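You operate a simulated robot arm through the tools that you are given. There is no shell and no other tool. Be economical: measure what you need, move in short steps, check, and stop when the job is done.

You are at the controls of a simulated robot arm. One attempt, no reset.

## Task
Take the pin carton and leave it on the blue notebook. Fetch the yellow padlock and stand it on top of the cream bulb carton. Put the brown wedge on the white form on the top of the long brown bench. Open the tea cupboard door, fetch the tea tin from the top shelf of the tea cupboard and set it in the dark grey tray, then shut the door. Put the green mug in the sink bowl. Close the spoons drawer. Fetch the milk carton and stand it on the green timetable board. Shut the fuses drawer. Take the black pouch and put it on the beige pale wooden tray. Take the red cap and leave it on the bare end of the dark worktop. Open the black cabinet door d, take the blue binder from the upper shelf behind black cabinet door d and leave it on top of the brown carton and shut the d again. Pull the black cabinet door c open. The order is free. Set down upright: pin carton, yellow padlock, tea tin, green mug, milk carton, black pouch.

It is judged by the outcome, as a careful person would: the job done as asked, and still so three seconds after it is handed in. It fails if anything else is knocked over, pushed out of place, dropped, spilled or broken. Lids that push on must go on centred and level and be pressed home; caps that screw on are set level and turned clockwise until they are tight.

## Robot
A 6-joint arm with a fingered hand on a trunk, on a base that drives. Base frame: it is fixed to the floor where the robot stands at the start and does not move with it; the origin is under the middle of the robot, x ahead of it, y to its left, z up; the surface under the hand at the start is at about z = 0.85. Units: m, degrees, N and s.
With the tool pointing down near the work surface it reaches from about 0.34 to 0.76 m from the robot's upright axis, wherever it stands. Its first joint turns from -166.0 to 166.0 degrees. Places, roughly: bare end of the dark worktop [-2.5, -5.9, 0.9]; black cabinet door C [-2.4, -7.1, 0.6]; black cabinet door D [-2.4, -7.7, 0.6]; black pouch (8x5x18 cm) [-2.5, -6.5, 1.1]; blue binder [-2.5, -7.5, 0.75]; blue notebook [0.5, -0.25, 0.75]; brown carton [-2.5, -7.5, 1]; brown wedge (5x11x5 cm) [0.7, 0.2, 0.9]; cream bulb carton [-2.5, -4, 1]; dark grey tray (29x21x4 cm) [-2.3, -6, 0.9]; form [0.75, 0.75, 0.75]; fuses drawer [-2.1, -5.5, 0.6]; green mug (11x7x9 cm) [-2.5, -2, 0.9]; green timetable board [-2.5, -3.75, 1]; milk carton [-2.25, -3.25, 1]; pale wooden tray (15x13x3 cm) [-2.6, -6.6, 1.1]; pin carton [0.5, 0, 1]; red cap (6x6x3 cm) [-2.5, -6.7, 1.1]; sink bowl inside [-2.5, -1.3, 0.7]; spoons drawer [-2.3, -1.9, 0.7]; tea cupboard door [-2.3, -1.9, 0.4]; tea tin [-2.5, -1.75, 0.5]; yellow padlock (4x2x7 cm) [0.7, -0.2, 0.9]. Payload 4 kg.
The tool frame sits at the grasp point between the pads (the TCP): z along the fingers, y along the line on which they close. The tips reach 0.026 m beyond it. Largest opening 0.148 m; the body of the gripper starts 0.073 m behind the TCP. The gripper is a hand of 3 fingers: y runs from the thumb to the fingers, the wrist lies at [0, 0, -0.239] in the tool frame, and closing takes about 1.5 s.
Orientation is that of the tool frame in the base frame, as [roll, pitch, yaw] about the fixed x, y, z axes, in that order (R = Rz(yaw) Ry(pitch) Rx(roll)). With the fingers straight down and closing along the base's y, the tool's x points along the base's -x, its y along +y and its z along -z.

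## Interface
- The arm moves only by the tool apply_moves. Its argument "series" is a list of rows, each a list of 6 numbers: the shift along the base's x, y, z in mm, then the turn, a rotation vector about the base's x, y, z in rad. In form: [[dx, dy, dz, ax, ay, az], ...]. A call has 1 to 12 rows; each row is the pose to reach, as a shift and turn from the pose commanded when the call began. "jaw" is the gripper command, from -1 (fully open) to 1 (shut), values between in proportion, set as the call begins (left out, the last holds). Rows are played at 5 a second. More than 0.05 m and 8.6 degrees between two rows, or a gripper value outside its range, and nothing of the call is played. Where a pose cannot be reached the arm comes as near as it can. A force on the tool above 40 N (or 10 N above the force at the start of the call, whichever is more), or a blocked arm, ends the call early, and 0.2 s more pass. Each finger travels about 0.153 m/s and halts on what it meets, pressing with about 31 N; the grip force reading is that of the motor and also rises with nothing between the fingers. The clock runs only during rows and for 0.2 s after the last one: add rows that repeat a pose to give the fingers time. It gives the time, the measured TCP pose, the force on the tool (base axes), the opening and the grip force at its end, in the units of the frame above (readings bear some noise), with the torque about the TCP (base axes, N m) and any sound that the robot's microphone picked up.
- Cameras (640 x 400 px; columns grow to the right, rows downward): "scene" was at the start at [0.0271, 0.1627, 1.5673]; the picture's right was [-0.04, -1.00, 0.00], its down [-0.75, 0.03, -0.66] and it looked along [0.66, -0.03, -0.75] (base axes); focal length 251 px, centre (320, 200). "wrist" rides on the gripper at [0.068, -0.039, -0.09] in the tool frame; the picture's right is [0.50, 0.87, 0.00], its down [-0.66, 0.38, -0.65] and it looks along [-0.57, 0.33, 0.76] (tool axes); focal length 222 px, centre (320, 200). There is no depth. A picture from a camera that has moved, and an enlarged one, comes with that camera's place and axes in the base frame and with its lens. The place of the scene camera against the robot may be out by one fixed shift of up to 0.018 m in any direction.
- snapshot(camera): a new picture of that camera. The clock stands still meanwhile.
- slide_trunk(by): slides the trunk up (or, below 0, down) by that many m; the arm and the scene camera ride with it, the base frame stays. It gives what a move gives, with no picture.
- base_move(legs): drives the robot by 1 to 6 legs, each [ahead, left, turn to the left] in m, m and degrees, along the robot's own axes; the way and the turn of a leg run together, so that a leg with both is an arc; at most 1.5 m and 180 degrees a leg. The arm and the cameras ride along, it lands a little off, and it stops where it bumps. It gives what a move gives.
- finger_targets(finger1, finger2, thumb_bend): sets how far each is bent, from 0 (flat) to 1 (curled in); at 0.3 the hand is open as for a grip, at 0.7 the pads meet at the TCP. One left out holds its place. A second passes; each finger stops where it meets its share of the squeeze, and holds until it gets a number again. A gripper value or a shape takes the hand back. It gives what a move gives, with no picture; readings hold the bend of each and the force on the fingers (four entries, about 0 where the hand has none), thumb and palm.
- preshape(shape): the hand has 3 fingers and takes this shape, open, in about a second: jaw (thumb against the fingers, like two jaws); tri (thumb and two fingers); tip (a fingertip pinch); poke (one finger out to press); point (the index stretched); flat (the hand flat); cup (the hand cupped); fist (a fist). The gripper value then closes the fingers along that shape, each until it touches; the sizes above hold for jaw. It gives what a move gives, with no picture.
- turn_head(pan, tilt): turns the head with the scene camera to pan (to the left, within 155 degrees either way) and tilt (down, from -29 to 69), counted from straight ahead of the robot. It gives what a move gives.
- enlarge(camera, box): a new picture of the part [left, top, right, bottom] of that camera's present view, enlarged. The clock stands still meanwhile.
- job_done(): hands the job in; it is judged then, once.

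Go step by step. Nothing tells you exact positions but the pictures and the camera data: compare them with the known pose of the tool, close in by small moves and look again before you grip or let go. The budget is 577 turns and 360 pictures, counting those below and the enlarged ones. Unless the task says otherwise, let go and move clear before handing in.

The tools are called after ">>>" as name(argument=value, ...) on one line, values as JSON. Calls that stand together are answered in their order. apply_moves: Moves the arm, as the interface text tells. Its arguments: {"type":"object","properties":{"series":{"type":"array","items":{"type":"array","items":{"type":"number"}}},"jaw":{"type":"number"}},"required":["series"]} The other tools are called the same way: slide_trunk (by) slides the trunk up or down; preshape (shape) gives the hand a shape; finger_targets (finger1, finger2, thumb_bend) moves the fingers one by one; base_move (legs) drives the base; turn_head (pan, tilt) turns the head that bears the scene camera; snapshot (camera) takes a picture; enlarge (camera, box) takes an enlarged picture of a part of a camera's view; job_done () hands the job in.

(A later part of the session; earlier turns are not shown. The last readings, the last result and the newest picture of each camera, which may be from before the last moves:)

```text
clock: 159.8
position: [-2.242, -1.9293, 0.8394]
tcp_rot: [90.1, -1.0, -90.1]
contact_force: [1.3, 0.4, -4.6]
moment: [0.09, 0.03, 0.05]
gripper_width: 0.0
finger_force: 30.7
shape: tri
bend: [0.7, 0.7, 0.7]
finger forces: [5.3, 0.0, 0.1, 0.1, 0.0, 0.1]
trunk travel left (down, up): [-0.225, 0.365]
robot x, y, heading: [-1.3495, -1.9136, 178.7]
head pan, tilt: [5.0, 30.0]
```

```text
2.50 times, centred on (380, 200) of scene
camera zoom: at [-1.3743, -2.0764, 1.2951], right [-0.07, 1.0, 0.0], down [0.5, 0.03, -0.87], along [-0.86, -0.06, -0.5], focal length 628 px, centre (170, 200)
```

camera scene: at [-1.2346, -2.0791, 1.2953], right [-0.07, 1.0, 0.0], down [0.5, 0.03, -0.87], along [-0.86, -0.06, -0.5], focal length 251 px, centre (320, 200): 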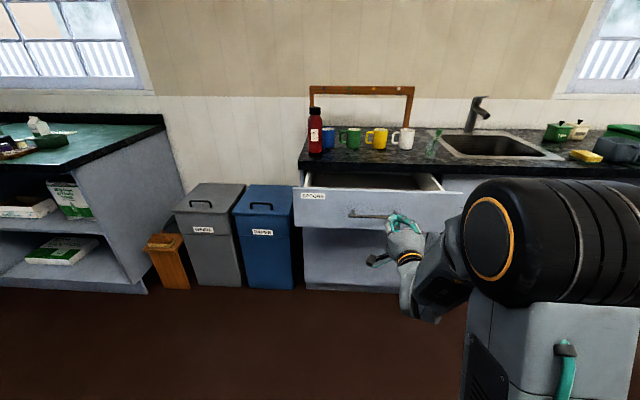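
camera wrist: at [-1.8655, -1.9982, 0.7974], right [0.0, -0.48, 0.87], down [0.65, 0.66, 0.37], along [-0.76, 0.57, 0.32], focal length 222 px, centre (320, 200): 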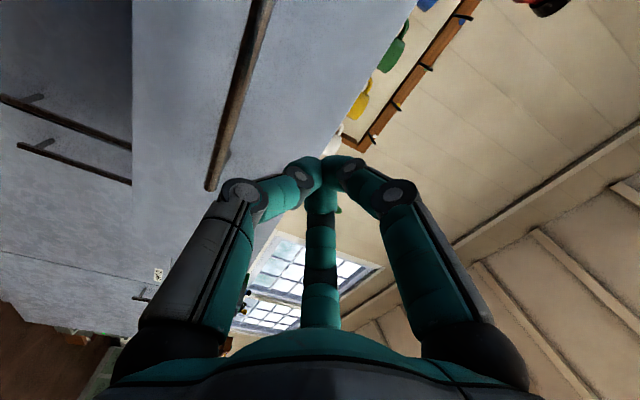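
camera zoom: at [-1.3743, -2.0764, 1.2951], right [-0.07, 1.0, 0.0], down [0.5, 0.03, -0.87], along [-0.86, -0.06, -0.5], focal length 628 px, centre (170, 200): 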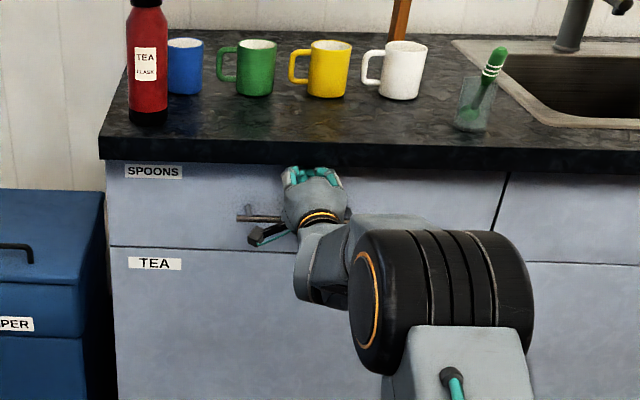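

>>> apply_moves(series=[[10, 0, -6, 0, 0, 0], [10, 0, -12, 0, 0, 0], [-2, 0, -12, 0, 0, 0], [-8, 0, -12, 0, 0, 0], [-14, 0, -12, 0, 0, 0], [-20, 0, -12, 0, 0, 0], [-26, 0, -12, 0, 0, 0]])

>>> enlarge(camera="scene", box=[280, 120, 480, 280])

```text
clock: 160.8
position: [-2.2448, -1.9303, 0.8272]
tcp_rot: [90.3, -1.1, -90.1]
contact_force: [25.9, -0.1, 3.0]
moment: [0.01, 0.15, -0.01]
gripper_width: 0.0
finger_force: 30.6
shape: tri
bend: [0.7, 0.7, 0.7]
finger forces: [0.1, 0.0, 0.0, 0.0, 0.1, 0.0]
trunk travel left (down, up): [-0.225, 0.365]
robot x, y, heading: [-1.3505, -1.9151, 179.0]
head pan, tilt: [5.0, 30.0]
stopped in row 5: the force on the tool passed its limit at 52 N (the readings are from after the stop); the commanded pose is now the measured one
```

```text
2.50 times, centred on (380, 200) of scene
camera zoom: at [-1.3706, -2.0763, 1.2955], right [-0.07, 1.0, 0.0], down [0.5, 0.03, -0.87], along [-0.87, -0.06, -0.5], focal length 628 px, centre (170, 200)
```

zoom: 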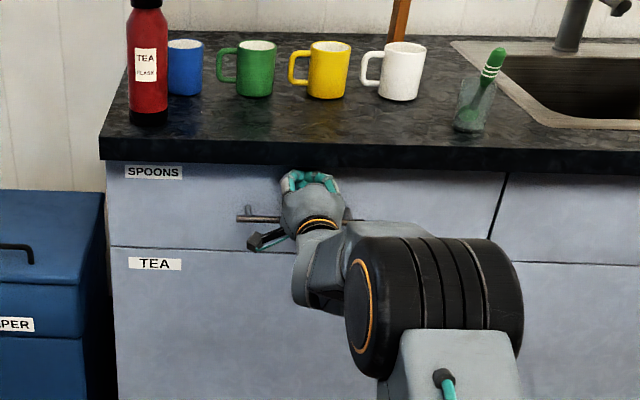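

Spoons drawer is shut. I retreat, turn the hand so it closes sideways, and look at the tea cupboard handle.

>>> apply_moves(series=[[45, 0, 0, 0, 0, 0], [90, 0, 0, -0.145, 0, 0], [130, 5, 0, -0.29, 0, 0], [165, 10, -10, -0.435, 0, 0], [195, 15, -20, -0.58, 0, 0], [215, 20, -30, -0.725, 0, 0], [230, 25, -40, -0.87, 0, 0], [240, 30, -50, -1.015, 0, 0], [250, 35, -60, -1.16, 0, 0], [255, 40, -70, -1.305, 0, 0], [260, 45, -80, -1.45, 0, 0], [260, 50, -90, -1.571, 0, 0]], jaw=0)

>>> snapshot(camera="wrist")

>>> snapshot(camera="scene")

```text
clock: 163.4
position: [-1.9863, -1.8807, 0.7363]
tcp_rot: [-93.4, -88.8, 93.7]
contact_force: [0.0, 0.4, 0.3]
moment: [-0.04, -0.01, -0.02]
gripper_width: 0.0737
finger_force: 0.1
shape: tri
bend: [0.36, 0.36, 0.7]
finger forces: [0.1, 0.0, 0.0, 0.1, 0.1, 0.0]
trunk travel left (down, up): [-0.225, 0.365]
robot x, y, heading: [-1.3507, -1.9143, 178.8]
head pan, tilt: [5.0, 30.0]
```

```text
258 pictures are left
camera wrist: at [-1.8961, -1.9177, 0.8051], right [0.0, 0.88, 0.48], down [0.65, 0.37, -0.66], along [-0.76, 0.31, -0.57], focal length 222 px, centre (320, 200)
```

wrist: 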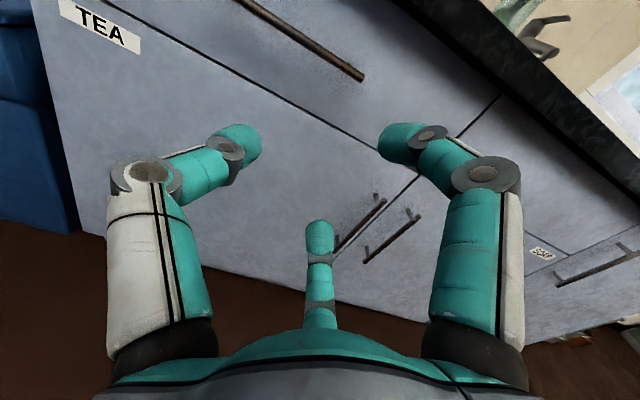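

```text
257 pictures are left
camera scene: at [-1.3735, -2.0764, 1.2953], right [-0.07, 1.0, 0.0], down [0.5, 0.03, -0.87], along [-0.86, -0.06, -0.5], focal length 251 px, centre (320, 200)
```

scene: 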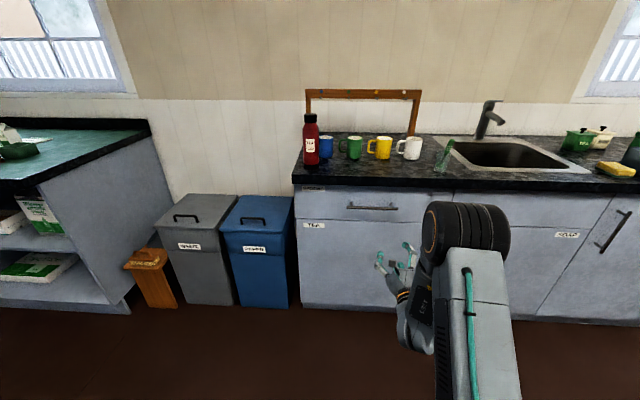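

>>> base_move(legs=[[0, -0.46, 1.2], [0.1, 0, 0]])

>>> slide_trunk(by=-0.18)

>>> snapshot(camera="wrist")

>>> snapshot(camera="scene")

```text
clock: 166.9
position: [-2.0819, -1.4315, 0.7372]
tcp_rot: [-95.0, -88.9, 96.4]
contact_force: [-0.2, 1.2, 0.3]
moment: [0.02, -0.03, -0.01]
gripper_width: 0.0739
finger_force: 0.1
shape: tri
bend: [0.36, 0.36, 0.7]
finger forces: [0.0, 0.0, 0.0, 0.0, 0.1, 0.0]
trunk travel left (down, up): [-0.225, 0.365]
robot x, y, heading: [-1.4427, -1.4518, -179.9]
head pan, tilt: [5.0, 30.0]
```

```text
clock: 168.9
position: [-2.0827, -1.4308, 0.5578]
tcp_rot: [-95.2, -88.9, 96.7]
contact_force: [0.8, 0.7, 0.5]
moment: [-0.04, 0.01, -0.02]
gripper_width: 0.0737
finger_force: 0.0
shape: tri
bend: [0.36, 0.36, 0.7]
finger forces: [0.1, 0.0, 0.1, 0.1, 0.0, 0.1]
trunk travel left (down, up): [-0.045, 0.545]
robot x, y, heading: [-1.442, -1.4471, -179.8]
head pan, tilt: [5.0, 30.0]
```

```text
256 pictures are left
camera wrist: at [-1.9911, -1.4667, 0.625], right [-0.02, 0.88, 0.48], down [0.64, 0.38, -0.66], along [-0.76, 0.3, -0.57], focal length 222 px, centre (320, 200)
```

wrist: 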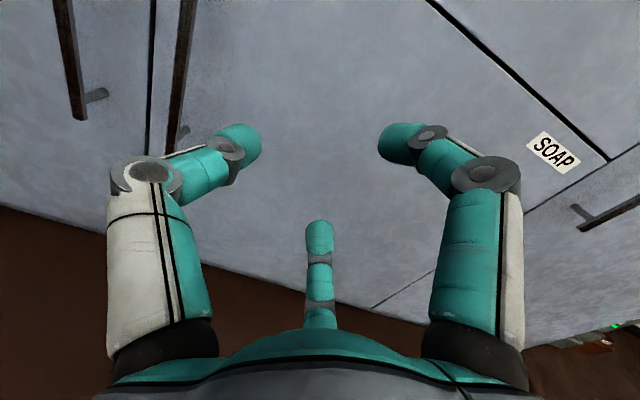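

```text
255 pictures are left
camera scene: at [-1.465, -1.6137, 1.1153], right [-0.09, 1.0, 0.0], down [0.5, 0.04, -0.87], along [-0.86, -0.08, -0.5], focal length 251 px, centre (320, 200)
```

scene: 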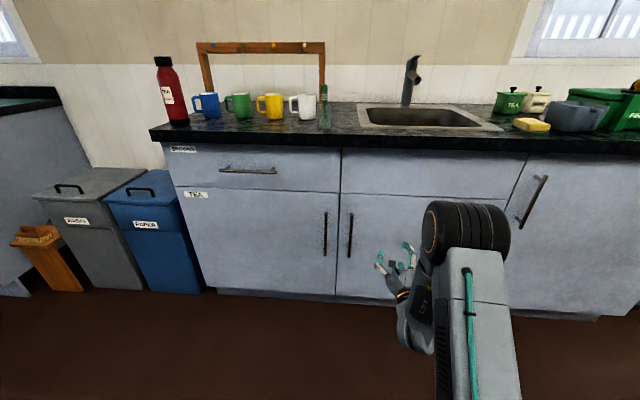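

>>> apply_moves(series=[[0, -45, -8, 0, 0, 0], [0, -90, -16, 0, 0, 0], [0, -135, -24, 0, 0, 0], [0, -180, -32, 0, 0, 0], [-15, -229, -38, 0, 0, 0], [-40, -229, -38, 0, 0, 0], [-70, -229, -38, 0, 0, 0], [-70, -229, -38, 0, 0, 0]])

>>> snapshot(camera="wrist")

>>> enlarge(camera="scene", box=[260, 180, 420, 280])

```text
refused: row 5 steps farther than a row can; nothing moved
```

```text
254 pictures are left
camera wrist: at [-1.9911, -1.4667, 0.625], right [-0.02, 0.88, 0.48], down [0.64, 0.38, -0.66], along [-0.76, 0.3, -0.57], focal length 222 px, centre (320, 200)
```

wrist: 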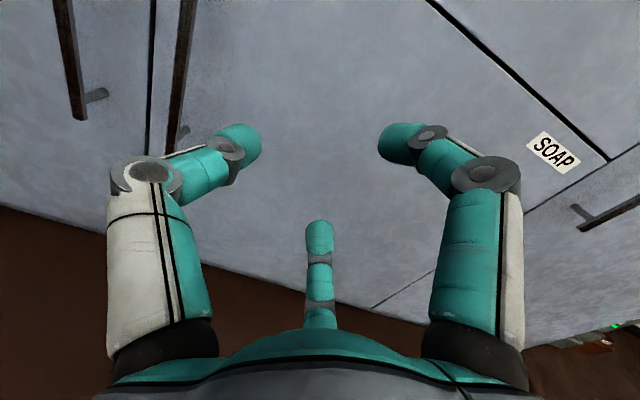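

```text
4.00 times, centred on (340, 230) of scene
camera zoom: at [-1.465, -1.6137, 1.1153], right [-0.09, 1.0, 0.0], down [0.5, 0.04, -0.87], along [-0.86, -0.08, -0.5], focal length 1004 px, centre (240, 80)
```

zoom: 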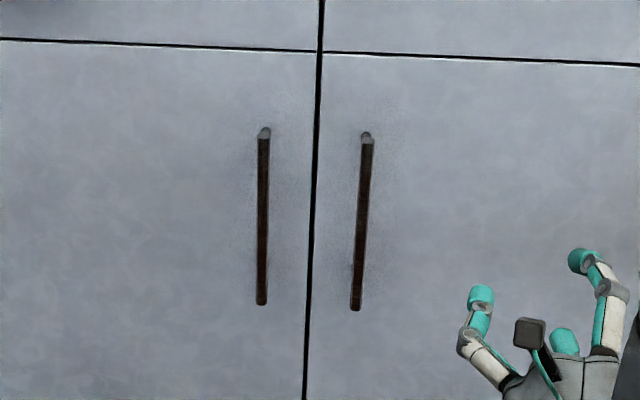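

>>> apply_moves(series=[[0, -45, -8, 0, 0, 0], [0, -90, -16, 0, 0, 0], [0, -135, -24, 0, 0, 0], [0, -180, -32, 0, 0, 0], [-10, -220, -38, 0, 0, 0], [-30, -229, -38, 0, 0, 0], [-65, -229, -38, 0, 0, 0], [-65, -229, -38, 0, 0, 0]])

>>> snapshot(camera="wrist")

>>> enlarge(camera="scene", box=[260, 180, 420, 280])

```text
clock: 170.7
position: [-2.1473, -1.6614, 0.5184]
tcp_rot: [-95.5, -88.9, 97.3]
contact_force: [-0.1, 0.2, -0.3]
moment: [-0.02, -0.01, 0.0]
gripper_width: 0.0734
finger_force: 0.0
shape: tri
bend: [0.36, 0.36, 0.7]
finger forces: [0.0, 0.0, 0.0, 0.0, 0.0, 0.1]
trunk travel left (down, up): [-0.045, 0.545]
robot x, y, heading: [-1.446, -1.4475, -180.0]
head pan, tilt: [5.0, 30.0]
```

```text
252 pictures are left
camera wrist: at [-2.0562, -1.6963, 0.5863], right [-0.02, 0.88, 0.48], down [0.64, 0.38, -0.66], along [-0.76, 0.3, -0.57], focal length 222 px, centre (320, 200)
```

wrist: 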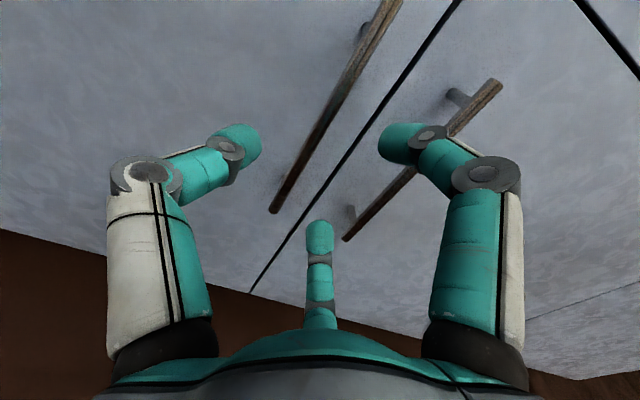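

```text
4.00 times, centred on (340, 230) of scene
camera zoom: at [-1.465, -1.6137, 1.1153], right [-0.09, 1.0, 0.0], down [0.5, 0.04, -0.87], along [-0.86, -0.08, -0.5], focal length 1004 px, centre (240, 80)
```

zoom: 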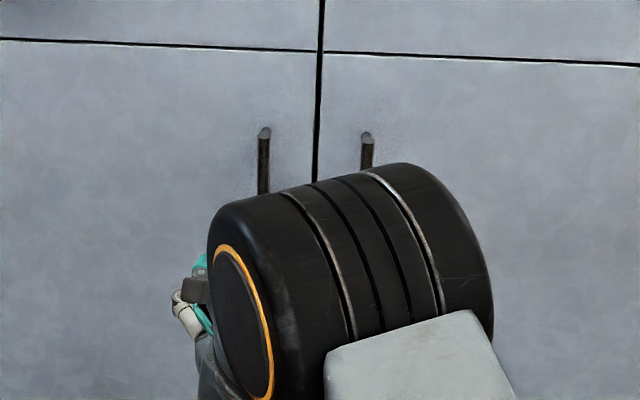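

>>> apply_moves(series=[[-25, 0, 0, 0, 0, 0], [-50, 0, 0, 0, 0, 0], [-70, 0, 0, 0, 0, 0], [-80, 0, 0, 0, 0, 0], [-80, 0, 0, 0, 0, 0]])

>>> apply_moves(series=[[0, 0, 0, 0, 0, 0], [0, 0, 0, 0, 0, 0], [0, 0, 0, 0, 0, 0], [0, 0, 0, 0, 0, 0], [0, 0, 0, 0, 0, 0], [0, 0, 0, 0, 0, 0]], jaw=1)

>>> snapshot(camera="wrist")

```text
clock: 171.9
position: [-2.2272, -1.6614, 0.5183]
tcp_rot: [-96.2, -88.9, 97.6]
contact_force: [0.5, -0.7, -0.4]
moment: [0.01, -0.01, -0.01]
gripper_width: 0.0738
finger_force: 0.0
shape: tri
bend: [0.36, 0.36, 0.7]
finger forces: [0.0, 0.0, 0.0, 0.1, 0.1, 0.0]
trunk travel left (down, up): [-0.045, 0.545]
robot x, y, heading: [-1.4466, -1.4518, -180.0]
head pan, tilt: [5.0, 30.0]
```

```text
clock: 173.3
position: [-2.2278, -1.6609, 0.5177]
tcp_rot: [-95.3, -88.9, 97.0]
contact_force: [-1.6, -1.6, -0.3]
moment: [0.02, 0.02, 0.02]
gripper_width: 0.0031
finger_force: 31.1
shape: tri
bend: [0.72, 0.72, 0.72]
finger forces: [0.0, 0.0, 0.1, 0.0, 0.0, 0.0]
trunk travel left (down, up): [-0.045, 0.545]
robot x, y, heading: [-1.4455, -1.4485, -179.9]
head pan, tilt: [5.0, 30.0]
```

```text
250 pictures are left
camera wrist: at [-2.1358, -1.697, 0.5865], right [-0.02, 0.88, 0.48], down [0.64, 0.38, -0.66], along [-0.76, 0.3, -0.57], focal length 222 px, centre (320, 200)
```

wrist: 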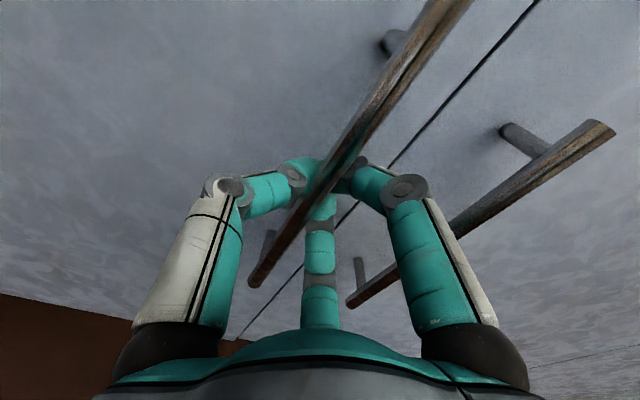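

>>> apply_moves(series=[[30, -3, 0, 0, 0, -0.026], [60, -7, 0, 0, 0, -0.052], [90, -13, 0, 0, 0, -0.079], [119, -20, 0, 0, 0, -0.105], [148, -29, 0, 0, 0, -0.131], [176, -39, 0, 0, 0, -0.157], [204, -51, 0, 0, 0, -0.183], [231, -65, 0, 0, 0, -0.209]])

>>> snapshot(camera="scene")

>>> snapshot(camera="wrist")

```text
clock: 175.1
position: [-1.9972, -1.7265, 0.5189]
tcp_rot: [-95.8, -88.9, 85.4]
contact_force: [-1.8, -4.0, 0.5]
moment: [0.01, 0.0, -0.05]
gripper_width: 0.0026
finger_force: 31.4
shape: tri
bend: [0.72, 0.72, 0.72]
finger forces: [0.0, 0.0, 0.0, 0.0, 0.9, 0.1]
trunk travel left (down, up): [-0.045, 0.545]
robot x, y, heading: [-1.4481, -1.4513, -179.8]
head pan, tilt: [5.0, 30.0]
```

```text
249 pictures are left
camera scene: at [-1.4652, -1.6137, 1.1153], right [-0.09, 1.0, 0.0], down [0.5, 0.04, -0.87], along [-0.86, -0.08, -0.5], focal length 251 px, centre (320, 200)
```

scene: 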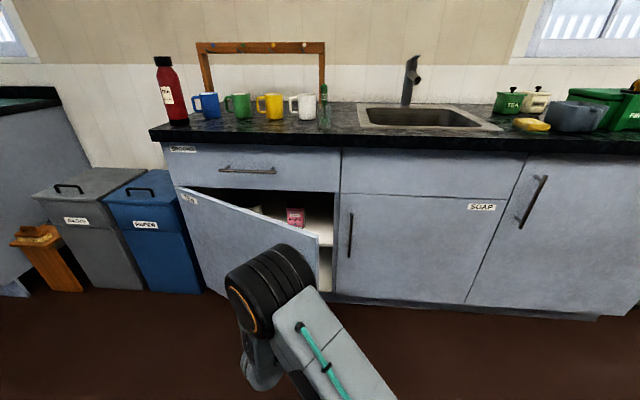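

```text
248 pictures are left
camera wrist: at [-1.9154, -1.7797, 0.587], right [0.16, 0.86, 0.48], down [0.71, 0.24, -0.66], along [-0.68, 0.45, -0.57], focal length 222 px, centre (320, 200)
```

wrist: 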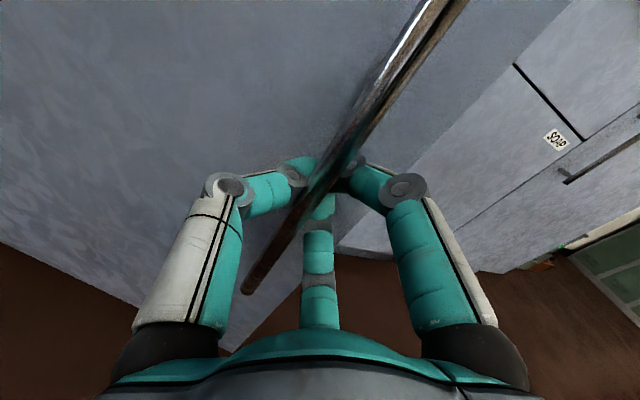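

>>> apply_moves(series=[[26, -15, 0, 0, 0, -0.03], [52, -31, 0, 0, 0, -0.06], [77, -48, 0, 0, 0, -0.09], [101, -67, 0, 0, 0, -0.12], [123, -87, 0, 0, 0, -0.15], [145, -107, 0, 0, 0, -0.18], [166, -130, 0, 0, 0, -0.21]])

>>> snapshot(camera="scene")

>>> snapshot(camera="wrist")

```text
clock: 176.7
position: [-1.8304, -1.8552, 0.5188]
tcp_rot: [-95.1, -88.9, 72.5]
contact_force: [-9.3, -8.2, 2.1]
moment: [-0.03, 0.02, -0.09]
gripper_width: 0.0028
finger_force: 31.5
shape: tri
bend: [0.72, 0.72, 0.72]
finger forces: [0.0, 0.0, 0.0, 0.0, 4.0, 0.0]
trunk travel left (down, up): [-0.045, 0.545]
robot x, y, heading: [-1.4434, -1.4519, -179.8]
head pan, tilt: [5.0, 30.0]
```

```text
247 pictures are left
camera scene: at [-1.4655, -1.6139, 1.1153], right [-0.09, 1.0, 0.0], down [0.5, 0.04, -0.87], along [-0.86, -0.08, -0.5], focal length 251 px, centre (320, 200)
```

scene: 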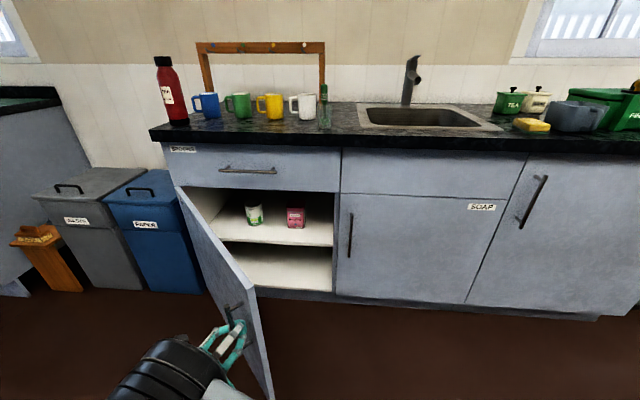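

```text
246 pictures are left
camera wrist: at [-1.7618, -1.9251, 0.5868], right [0.33, 0.81, 0.48], down [0.75, 0.09, -0.66], along [-0.58, 0.58, -0.57], focal length 222 px, centre (320, 200)
```

wrist: 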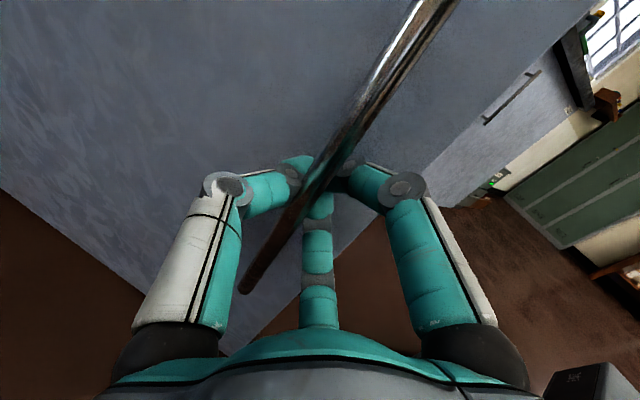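

>>> enlarge(camera="scene", box=[200, 180, 360, 280])

```text
4.00 times, centred on (280, 230) of scene
camera zoom: at [-1.4655, -1.6139, 1.1153], right [-0.09, 1.0, 0.0], down [0.5, 0.04, -0.87], along [-0.86, -0.08, -0.5], focal length 1004 px, centre (480, 80)
```

zoom: 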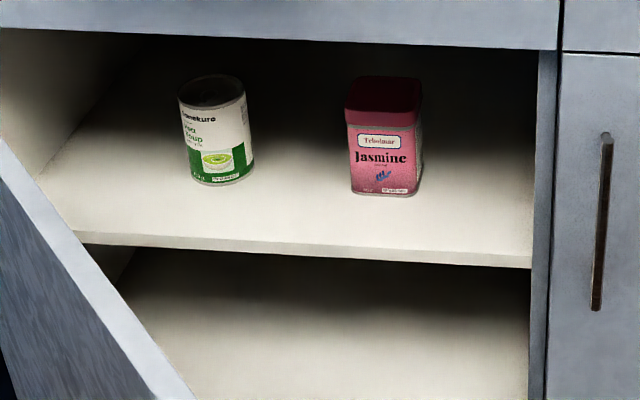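

>>> base_move(legs=[[-0.084, 0.125, 0], [-0.03, 0.075, 0]])

>>> snapshot(camera="scene")

>>> snapshot(camera="wrist")

```text
clock: 178.8
position: [-1.7172, -2.0554, 0.5179]
tcp_rot: [-96.2, -88.9, 73.7]
contact_force: [-13.8, -4.5, -0.4]
moment: [-0.01, -0.02, -0.18]
gripper_width: 0.0021
finger_force: 31.0
shape: tri
bend: [0.72, 0.72, 0.72]
finger forces: [0.0, 0.0, 0.0, 0.0, 1.2, 0.1]
trunk travel left (down, up): [-0.045, 0.545]
robot x, y, heading: [-1.3294, -1.6458, -180.0]
head pan, tilt: [5.0, 30.0]
```

```text
244 pictures are left
camera scene: at [-1.3522, -1.8133, 1.1152], right [-0.09, 1.0, 0.0], down [0.5, 0.04, -0.87], along [-0.86, -0.08, -0.5], focal length 251 px, centre (320, 200)
```

scene: 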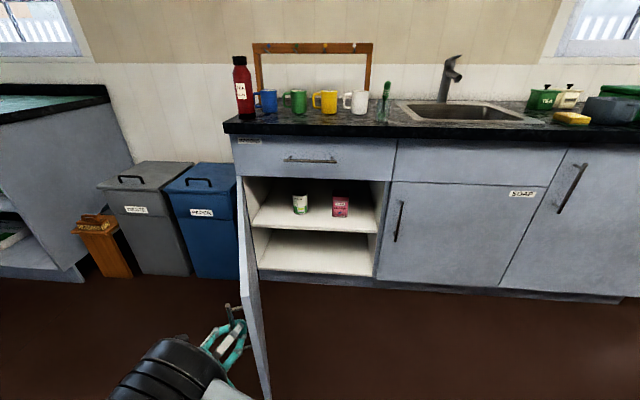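

```text
243 pictures are left
camera wrist: at [-1.6486, -2.1242, 0.5864], right [0.33, 0.81, 0.48], down [0.75, 0.09, -0.66], along [-0.58, 0.58, -0.57], focal length 222 px, centre (320, 200)
```

wrist: 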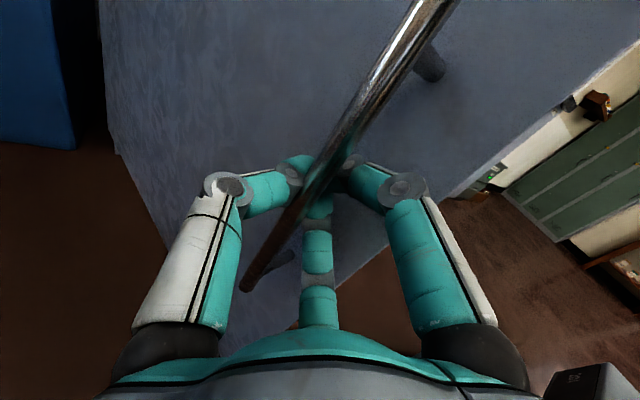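

>>> base_move(legs=[[-0.008, 0.1, 0]])

>>> apply_moves(series=[[0, 0, 0, 0, 0, 0], [0, 0, 0, 0, 0, 0], [0, 0, 0, 0, 0, 0], [0, 0, 0, 0, 0, 0]], jaw=0)

>>> snapshot(camera="scene")

```text
clock: 179.9
position: [-1.7106, -2.1529, 0.5179]
tcp_rot: [-94.8, -88.9, 72.3]
contact_force: [0.4, 0.0, -0.6]
moment: [-0.01, 0.01, 0.01]
gripper_width: 0.0017
finger_force: 31.1
shape: tri
bend: [0.72, 0.72, 0.71]
finger forces: [0.1, 0.1, 0.1, 0.1, 0.0, 0.0]
trunk travel left (down, up): [-0.045, 0.545]
robot x, y, heading: [-1.3221, -1.7491, -179.8]
head pan, tilt: [5.0, 30.0]
```

```text
clock: 180.9
position: [-1.7091, -2.1529, 0.5185]
tcp_rot: [-94.7, -88.8, 72.3]
contact_force: [0.1, 0.3, 0.7]
moment: [0.02, 0.0, 0.0]
gripper_width: 0.0736
finger_force: 0.0
shape: tri
bend: [0.36, 0.36, 0.7]
finger forces: [0.0, 0.0, 0.1, 0.0, 0.0, 0.0]
trunk travel left (down, up): [-0.045, 0.545]
robot x, y, heading: [-1.3226, -1.7476, -179.9]
head pan, tilt: [5.0, 30.0]
```

```text
242 pictures are left
camera scene: at [-1.3435, -1.9119, 1.1153], right [-0.09, 1.0, 0.0], down [0.5, 0.04, -0.87], along [-0.86, -0.08, -0.5], focal length 251 px, centre (320, 200)
```

scene: 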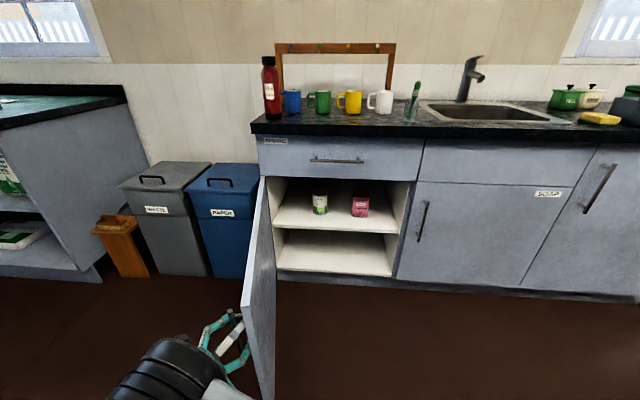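

>>> apply_moves(series=[[30, -13, 0, 0, 0, 0], [60, -27, 0, 0, 0, 0], [91, -41, 0, 0, 0, 0], [115, -51, 0, 0, 0, 0]], jaw=-0.4)

>>> base_move(legs=[[-0.2, 0, 0], [0, -0.3, 0]])

>>> snapshot(camera="scene")

```text
clock: 181.9
position: [-1.594, -2.2047, 0.5183]
tcp_rot: [-94.6, -88.8, 72.2]
contact_force: [0.3, 0.0, -0.1]
moment: [0.01, -0.02, -0.01]
gripper_width: 0.1031
finger_force: 0.1
shape: tri
bend: [0.28, 0.28, 0.74]
finger forces: [0.0, 0.0, 0.0, 0.0, 0.0, 0.0]
trunk travel left (down, up): [-0.045, 0.545]
robot x, y, heading: [-1.323, -1.7471, -179.7]
head pan, tilt: [5.0, 30.0]
```

```text
clock: 185.1
position: [-1.3937, -1.9044, 0.5177]
tcp_rot: [-94.7, -88.9, 72.7]
contact_force: [-0.2, 0.2, 0.8]
moment: [0.01, 0.04, 0.01]
gripper_width: 0.1033
finger_force: 0.1
shape: tri
bend: [0.28, 0.28, 0.74]
finger forces: [0.0, 0.1, 0.0, 0.0, 0.1, 0.1]
trunk travel left (down, up): [-0.045, 0.545]
robot x, y, heading: [-1.1275, -1.4424, -179.7]
head pan, tilt: [5.0, 30.0]
```

```text
241 pictures are left
camera scene: at [-1.1465, -1.6098, 1.1153], right [-0.1, 1.0, 0.0], down [0.5, 0.05, -0.87], along [-0.86, -0.08, -0.5], focal length 251 px, centre (320, 200)
```

scene: 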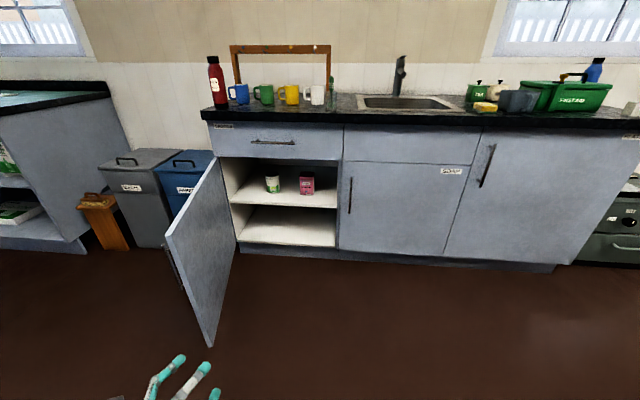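

>>> apply_moves(series=[[-28, 32, 0, 0, 0, 0.06], [-56, 64, 0, 0, 0, 0.12], [-84, 96, 0, 0, 0, 0.18], [-112, 128, 0, 0, 0, 0.24], [-140, 160, 0, 0, 0, 0.3], [-168, 192, 0, 0, 0, 0.36], [-196, 224, 0, 0, 0, 0.42], [-224, 256, 0, 0, 0, 0.42], [-252, 288, 0, 0, 0, 0.42], [-280, 320, 0, 0, 0, 0.42], [-310, 345, 0, 0, 0, 0.42], [-336, 364, 0, 0, 0, 0.42]])

>>> apply_moves(series=[[0, 0, 0, -0.143, 0, 0], [0, 0, 0, -0.286, 0, 0], [0, 0, 0, -0.429, 0, 0], [0, 0, 0, -0.571, 0, 0], [0, 0, 0, -0.714, 0, 0], [0, 0, 0, -0.857, 0, 0], [0, 0, 0, -1.0, 0, 0], [0, 0, 0, -1.143, 0, 0], [0, 0, 0, -1.286, 0, 0], [0, 0, 0, -1.43, 0, 0], [0, 0, 0, -1.571, 0, 0], [0, 0, 0, -1.571, 0, 0]], jaw=-1)

>>> snapshot(camera="wrist")

>>> snapshot(camera="scene")

```text
clock: 187.7
position: [-1.7301, -1.5404, 0.5184]
tcp_rot: [-96.3, -88.9, 98.5]
contact_force: [-0.5, -0.4, -0.4]
moment: [0.0, -0.01, 0.0]
gripper_width: 0.1035
finger_force: 0.1
shape: tri
bend: [0.28, 0.28, 0.74]
finger forces: [0.1, 0.1, 0.0, 0.1, 0.0, 0.1]
trunk travel left (down, up): [-0.045, 0.545]
robot x, y, heading: [-1.1267, -1.4423, -179.2]
head pan, tilt: [5.0, 30.0]
```

```text
clock: 190.3
position: [-1.8324, -1.6412, 0.6838]
tcp_rot: [-93.4, -3.5, 86.7]
contact_force: [0.4, -0.4, 0.1]
moment: [0.0, 0.0, 0.01]
gripper_width: 0.1481
finger_force: 0.1
shape: tri
bend: [0.3, 0.3, 0.3]
finger forces: [0.1, 0.0, 0.1, 0.0, 0.1, 0.0]
out of reach, approached as far as the arm can: row 5, 6, 7, 8, 9, 10, 11, 12
trunk travel left (down, up): [-0.045, 0.545]
robot x, y, heading: [-1.1243, -1.4432, -179.5]
head pan, tilt: [5.0, 30.0]
```

```text
240 pictures are left
camera wrist: at [-1.7411, -1.582, 0.732], right [0.08, 0.55, -0.83], down [0.64, -0.67, -0.38], along [-0.77, -0.5, -0.4], focal length 222 px, centre (320, 200)
```

wrist: 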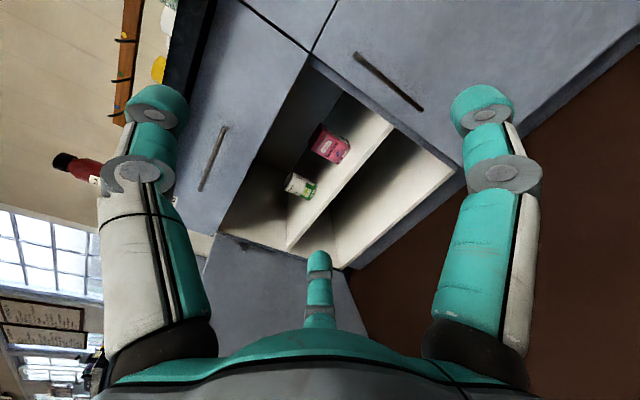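

```text
239 pictures are left
camera scene: at [-1.1466, -1.6097, 1.1153], right [-0.1, 1.0, 0.0], down [0.5, 0.05, -0.87], along [-0.86, -0.08, -0.5], focal length 251 px, centre (320, 200)
```

scene: 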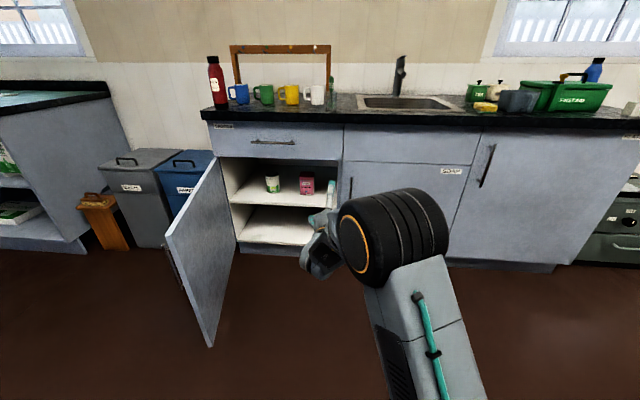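

>>> apply_moves(series=[[0, 0, -30, -0.0285, 0.03, 0.03], [0, 0, -60, -0.0575, 0.06, 0.061], [0, 0, -90, -0.0575, 0.06, 0.061], [0, 0, -120, -0.0575, 0.06, 0.061], [0, 0, -150, -0.0575, 0.06, 0.061], [0, 0, -184, -0.0575, 0.06, 0.061], [0, 0, -184, -0.0575, 0.06, 0.061]])

>>> snapshot(camera="scene")

```text
clock: 191.9
position: [-1.9214, -1.7172, 0.5668]
tcp_rot: [-92.3, -2.4, 87.8]
contact_force: [0.2, 0.3, 0.2]
moment: [0.0, -0.01, 0.02]
gripper_width: 0.1482
finger_force: 0.0
shape: tri
bend: [0.3, 0.3, 0.3]
finger forces: [0.0, 0.0, 0.1, 0.0, 0.0, 0.1]
out of reach, approached as far as the arm can: row 1, 2, 3, 4, 5, 6, 7
trunk travel left (down, up): [-0.045, 0.545]
robot x, y, heading: [-1.128, -1.4441, -179.5]
head pan, tilt: [5.0, 30.0]
```

```text
238 pictures are left
camera scene: at [-1.1465, -1.6097, 1.1153], right [-0.1, 1.0, 0.0], down [0.5, 0.05, -0.87], along [-0.86, -0.08, -0.5], focal length 251 px, centre (320, 200)
```

scene: 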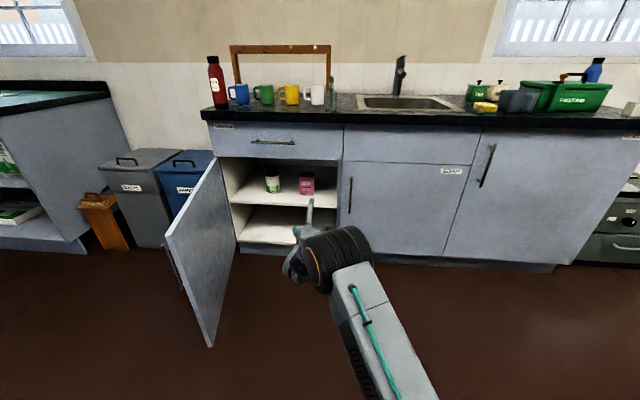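

Thumb-up is at the wrist's limit this way round; I unwind the wrist the other way (360°) in free space.

>>> apply_moves(series=[[15, 10, 0, 0.143, 0, 0], [30, 20, 0, 0.286, 0, 0], [45, 30, 0, 0.429, 0, 0], [60, 40, 0, 0.571, 0, 0], [75, 50, 0, 0.714, 0, 0], [90, 60, 0, 0.857, 0, 0], [105, 75, 0, 1.0, 0, 0], [120, 90, 0, 1.143, 0, 0], [135, 110, 0, 1.286, 0, 0], [150, 130, 0, 1.43, 0, 0], [160, 150, 0, 1.571, 0, 0], [170, 170, 0, 1.571, 0, 0]])

>>> apply_moves(series=[[0, 0, 0, 0.143, 0, 0], [0, 0, 0, 0.286, 0, 0], [0, 0, 0, 0.429, 0, 0], [0, 0, 0, 0.571, 0, 0], [0, 0, 0, 0.714, 0, 0], [0, 0, 0, 0.857, 0, 0], [0, 0, 0, 1.0, 0, 0], [0, 0, 0, 1.143, 0, 0], [0, 0, 0, 1.286, 0, 0], [0, 0, 0, 1.43, 0, 0], [0, 0, 0, 1.571, 0, 0], [0, 0, 0, 1.571, 0, 0]])

>>> apply_moves(series=[[0, 0, 0, 0.143, 0, 0], [0, 0, 0, 0.286, 0, 0], [0, 0, 0, 0.429, 0, 0], [0, 0, 0, 0.571, 0, 0], [0, 0, 0, 0.714, 0, 0], [0, 0, 0, 0.857, 0, 0], [0, 0, 0, 1.0, 0, 0], [0, 0, 0, 1.143, 0, 0], [0, 0, 0, 1.286, 0, 0], [0, 0, 0, 1.43, 0, 0], [0, 0, 0, 1.571, 0, 0], [0, 0, 0, 1.571, 0, 0]])

```text
clock: 194.5
position: [-1.7522, -1.549, 0.563]
tcp_rot: [48.4, -86.7, -50.8]
contact_force: [-0.1, -0.2, 0.1]
moment: [0.03, 0.0, 0.0]
gripper_width: 0.1478
finger_force: 0.0
shape: tri
bend: [0.3, 0.3, 0.3]
finger forces: [0.0, 0.0, 0.0, 0.0, 0.1, 0.0]
trunk travel left (down, up): [-0.045, 0.545]
robot x, y, heading: [-1.1271, -1.4483, -179.1]
head pan, tilt: [5.0, 30.0]
```

```text
clock: 197.1
position: [-1.7543, -1.5492, 0.5654]
tcp_rot: [87.6, 2.6, -87.9]
contact_force: [1.3, -0.9, -0.3]
moment: [-0.01, 0.0, 0.02]
gripper_width: 0.1477
finger_force: 0.0
shape: tri
bend: [0.3, 0.3, 0.3]
finger forces: [0.1, 0.0, 0.0, 0.0, 0.0, 0.1]
trunk travel left (down, up): [-0.045, 0.545]
robot x, y, heading: [-1.126, -1.4449, -179.7]
head pan, tilt: [5.0, 30.0]
```

```text
clock: 199.7
position: [-1.7544, -1.5491, 0.5654]
tcp_rot: [-131.7, 86.7, 50.6]
contact_force: [-0.2, 1.4, -0.1]
moment: [0.02, 0.01, 0.03]
gripper_width: 0.1479
finger_force: 0.1
shape: tri
bend: [0.3, 0.3, 0.3]
finger forces: [0.0, 0.0, 0.1, 0.1, 0.0, 0.0]
trunk travel left (down, up): [-0.045, 0.545]
robot x, y, heading: [-1.1298, -1.447, -179.2]
head pan, tilt: [5.0, 30.0]
```

>>> apply_moves(series=[[0, 0, 0, 0.143, 0, 0], [0, 0, 0, 0.286, 0, 0], [0, 0, 0, 0.429, 0, 0], [0, 0, 0, 0.571, 0, 0], [0, 0, 0, 0.714, 0, 0], [0, 0, 0, 0.857, 0, 0], [0, 0, 0, 1.0, 0, 0], [0, 0, 0, 1.143, 0, 0], [0, 0, 0, 1.286, 0, 0], [0, 0, 0, 1.43, 0, 0], [0, 0, 0, 1.571, 0, 0], [0, 0, 0, 1.571, 0, 0]])

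>>> snapshot(camera="wrist")

```text
clock: 202.3
position: [-1.7533, -1.5496, 0.5652]
tcp_rot: [-92.4, -2.7, 87.9]
contact_force: [-0.7, -0.2, -0.3]
moment: [-0.01, -0.01, 0.01]
gripper_width: 0.1474
finger_force: 0.2
shape: tri
bend: [0.3, 0.3, 0.3]
finger forces: [0.0, 0.0, 0.0, 0.0, 0.0, 0.1]
trunk travel left (down, up): [-0.045, 0.545]
robot x, y, heading: [-1.1296, -1.4413, -179.2]
head pan, tilt: [5.0, 30.0]
```

```text
237 pictures are left
camera wrist: at [-1.6626, -1.4868, 0.6109], right [0.06, 0.54, -0.84], down [0.65, -0.66, -0.38], along [-0.76, -0.52, -0.38], focal length 222 px, centre (320, 200)
```

wrist: 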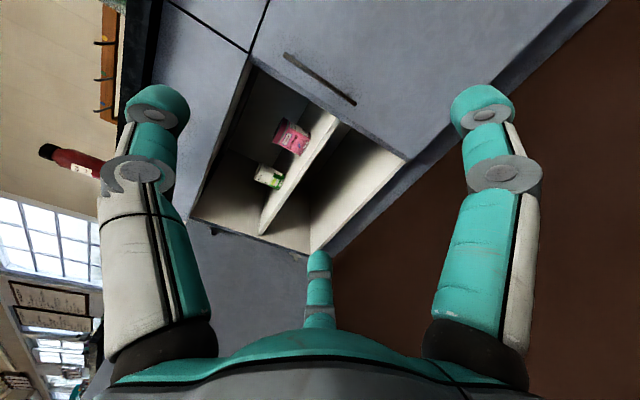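

>>> apply_moves(series=[[0, -15, -15, -0.047, 0.042, 0.037], [0, -30, -30, -0.047, 0.042, 0.037], [0, -50, -50, -0.047, 0.042, 0.037], [0, -50, -50, -0.047, 0.042, 0.037]])

>>> base_move(legs=[[0.4, 0.2, 0]])

>>> snapshot(camera="wrist")

>>> snapshot(camera="scene")

```text
clock: 203.3
position: [-1.7546, -1.599, 0.5142]
tcp_rot: [-90.2, 0.3, 90.0]
contact_force: [-0.4, -0.5, -0.1]
moment: [-0.01, 0.01, 0.01]
gripper_width: 0.148
finger_force: 0.1
shape: tri
bend: [0.3, 0.3, 0.3]
finger forces: [0.0, 0.0, 0.1, 0.1, 0.1, 0.0]
trunk travel left (down, up): [-0.045, 0.545]
robot x, y, heading: [-1.1283, -1.4426, -179.3]
head pan, tilt: [5.0, 30.0]
```

```text
clock: 206.0
position: [-2.1555, -1.7934, 0.5142]
tcp_rot: [-90.2, 0.2, 89.4]
contact_force: [0.7, 0.3, 0.3]
moment: [-0.01, 0.0, 0.02]
gripper_width: 0.1479
finger_force: 0.0
shape: tri
bend: [0.3, 0.3, 0.3]
finger forces: [0.0, 0.1, 0.0, 0.0, 0.1, 0.1]
trunk travel left (down, up): [-0.045, 0.545]
robot x, y, heading: [-1.5243, -1.6472, -179.6]
head pan, tilt: [5.0, 30.0]
```

```text
236 pictures are left
camera wrist: at [-2.0642, -1.7263, 0.5529], right [0.01, 0.5, -0.87], down [0.65, -0.66, -0.37], along [-0.76, -0.56, -0.33], focal length 222 px, centre (320, 200)
```

wrist: 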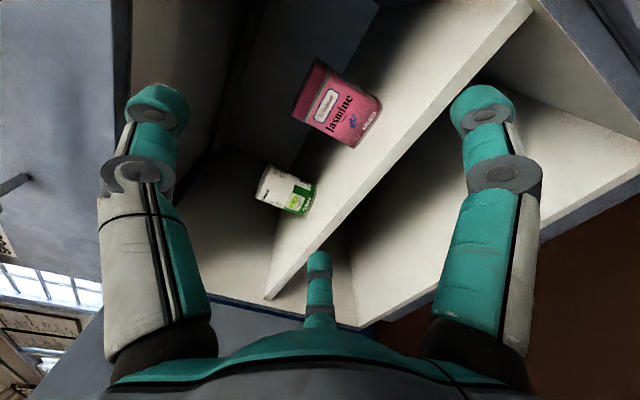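

```text
235 pictures are left
camera scene: at [-1.5472, -1.8101, 1.1153], right [-0.09, 1.0, 0.0], down [0.5, 0.04, -0.87], along [-0.86, -0.08, -0.5], focal length 251 px, centre (320, 200)
```

scene: 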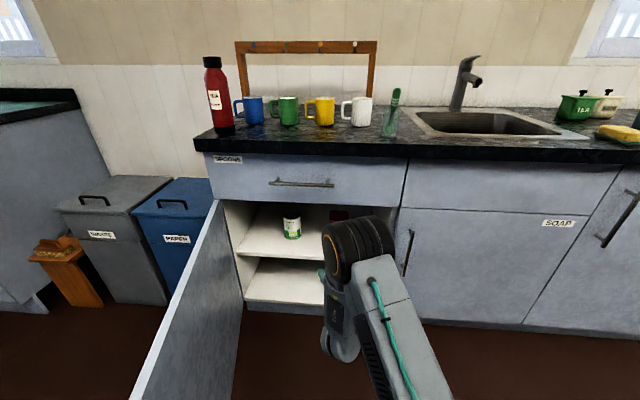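

>>> enlarge(camera="wrist", box=[240, 30, 400, 130])

```text
4.00 times, centred on (320, 80) of wrist
camera zoom: at [-2.0642, -1.7263, 0.5529], right [0.01, 0.5, -0.87], down [0.65, -0.66, -0.37], along [-0.76, -0.56, -0.33], focal length 888 px, centre (320, 680)
```

zoom: 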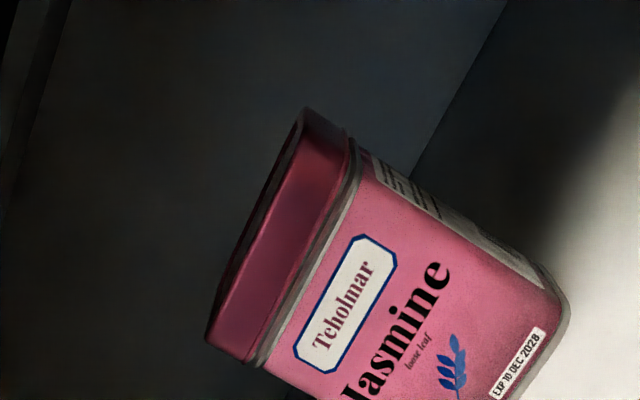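

>>> apply_moves(series=[[-30, -4, -10, 0, 0, 0], [-65, -4, -17, 0, 0, 0], [-100, -4, -17, 0, 0, 0], [-130, -4, -17, 0, 0, 0], [-130, -4, -17, 0, 0, 0]], jaw=-0.6)

>>> snapshot(camera="wrist")

```text
clock: 207.2
position: [-2.2843, -1.7987, 0.4995]
tcp_rot: [-90.0, 0.2, 89.5]
contact_force: [-0.3, -0.5, -1.0]
moment: [0.0, 0.01, 0.02]
gripper_width: 0.1186
finger_force: 0.1
shape: tri
bend: [0.25, 0.25, 0.47]
finger forces: [0.0, 0.0, 0.0, 0.0, 0.0, 0.1]
trunk travel left (down, up): [-0.045, 0.545]
robot x, y, heading: [-1.5237, -1.6463, -180.0]
head pan, tilt: [5.0, 30.0]
```

```text
233 pictures are left
camera wrist: at [-2.1931, -1.731, 0.5379], right [0.01, 0.5, -0.87], down [0.65, -0.66, -0.37], along [-0.76, -0.56, -0.33], focal length 222 px, centre (320, 200)
```

wrist: 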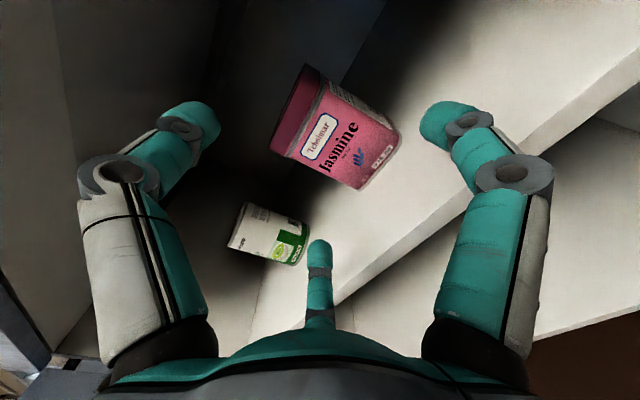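

>>> apply_moves(series=[[-35, -1, -2, 0, 0, 0], [-70, -1, -2, 0, 0, 0], [-100, -1, -2, 0, 0, 0], [-111, -1, -2, 0, 0, 0], [-111, -1, -2, 0, 0, 0]])

>>> apply_moves(series=[[0, 0, 0, 0, 0, 0], [0, 0, 0, 0, 0, 0], [0, 0, 0, 0, 0, 0], [0, 0, 0, 0, 0, 0], [0, 0, 0, 0, 0, 0], [0, 0, 0, 0, 0, 0], [0, 0, 0, 0, 0, 0]], jaw=0.8)

>>> snapshot(camera="wrist")

```text
clock: 208.4
position: [-2.3946, -1.7991, 0.4966]
tcp_rot: [-89.9, 0.4, 89.6]
contact_force: [0.2, -0.7, 0.0]
moment: [-0.01, 0.0, 0.01]
gripper_width: 0.1186
finger_force: 0.1
shape: tri
bend: [0.25, 0.25, 0.47]
finger forces: [0.0, 0.7, 0.1, 0.1, 0.1, 0.0]
trunk travel left (down, up): [-0.045, 0.545]
robot x, y, heading: [-1.5272, -1.6455, -179.9]
head pan, tilt: [5.0, 30.0]
```

```text
clock: 209.3
position: [-2.396, -1.7991, 0.5152]
tcp_rot: [-87.9, 0.5, 89.9]
contact_force: [7.2, 1.7, 34.0]
moment: [-0.04, 0.79, -0.07]
gripper_width: 0.006
finger_force: 30.8
shape: tri
bend: [0.8, 0.77, 0.7]
finger forces: [0.0, 0.0, 0.0, 0.1, 35.5, 0.1]
trunk travel left (down, up): [-0.045, 0.545]
robot x, y, heading: [-1.5266, -1.6451, -179.9]
head pan, tilt: [5.0, 30.0]
stopped in row 4: the force on the tool passed its limit at 41 N (the readings are from after the stop); the commanded pose is now the measured one
```

```text
232 pictures are left
camera wrist: at [-2.3047, -1.7313, 0.5502], right [-0.03, 0.49, -0.87], down [0.64, -0.66, -0.4], along [-0.77, -0.57, -0.29], focal length 222 px, centre (320, 200)
```

wrist: 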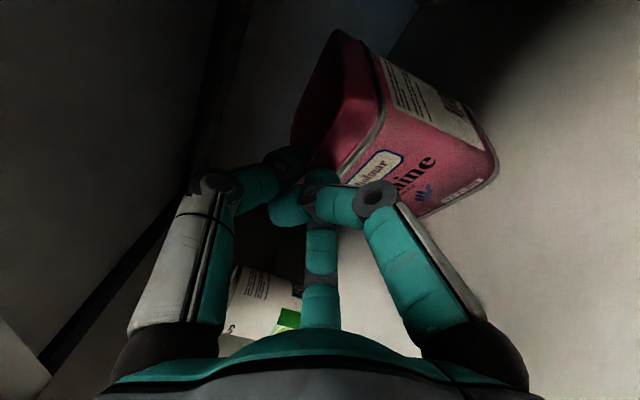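

>>> apply_moves(series=[[0, 0, 2, 0, 0, 0], [0, 0, 2, 0, 0, 0], [0, 0, 2, 0, 0, 0], [0, 0, 2, 0, 0, 0], [0, 0, 2, 0, 0, 0]], jaw=-0.6)

>>> snapshot(camera="wrist")

```text
clock: 210.6
position: [-2.396, -1.798, 0.5047]
tcp_rot: [-89.0, 0.3, 89.8]
contact_force: [-0.2, -0.1, 0.4]
moment: [0.0, 0.0, -0.04]
gripper_width: 0.1181
finger_force: 0.0
shape: tri
bend: [0.26, 0.26, 0.48]
finger forces: [0.1, 0.0, 0.0, 0.0, 0.0, 0.1]
trunk travel left (down, up): [-0.045, 0.545]
robot x, y, heading: [-1.527, -1.6419, -179.9]
head pan, tilt: [5.0, 30.0]
```

```text
231 pictures are left
camera wrist: at [-2.3043, -1.731, 0.5419], right [-0.01, 0.49, -0.87], down [0.64, -0.66, -0.38], along [-0.76, -0.57, -0.31], focal length 222 px, centre (320, 200)
```

wrist: 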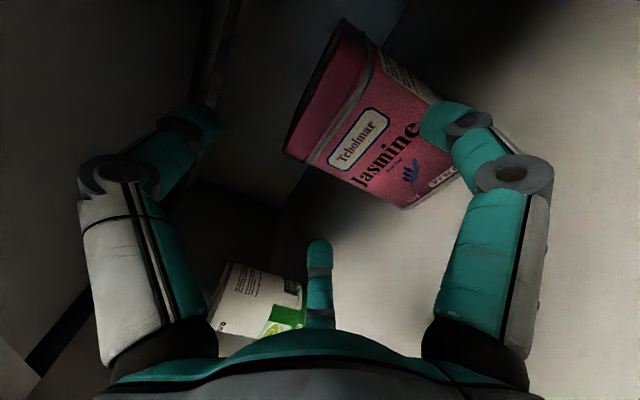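

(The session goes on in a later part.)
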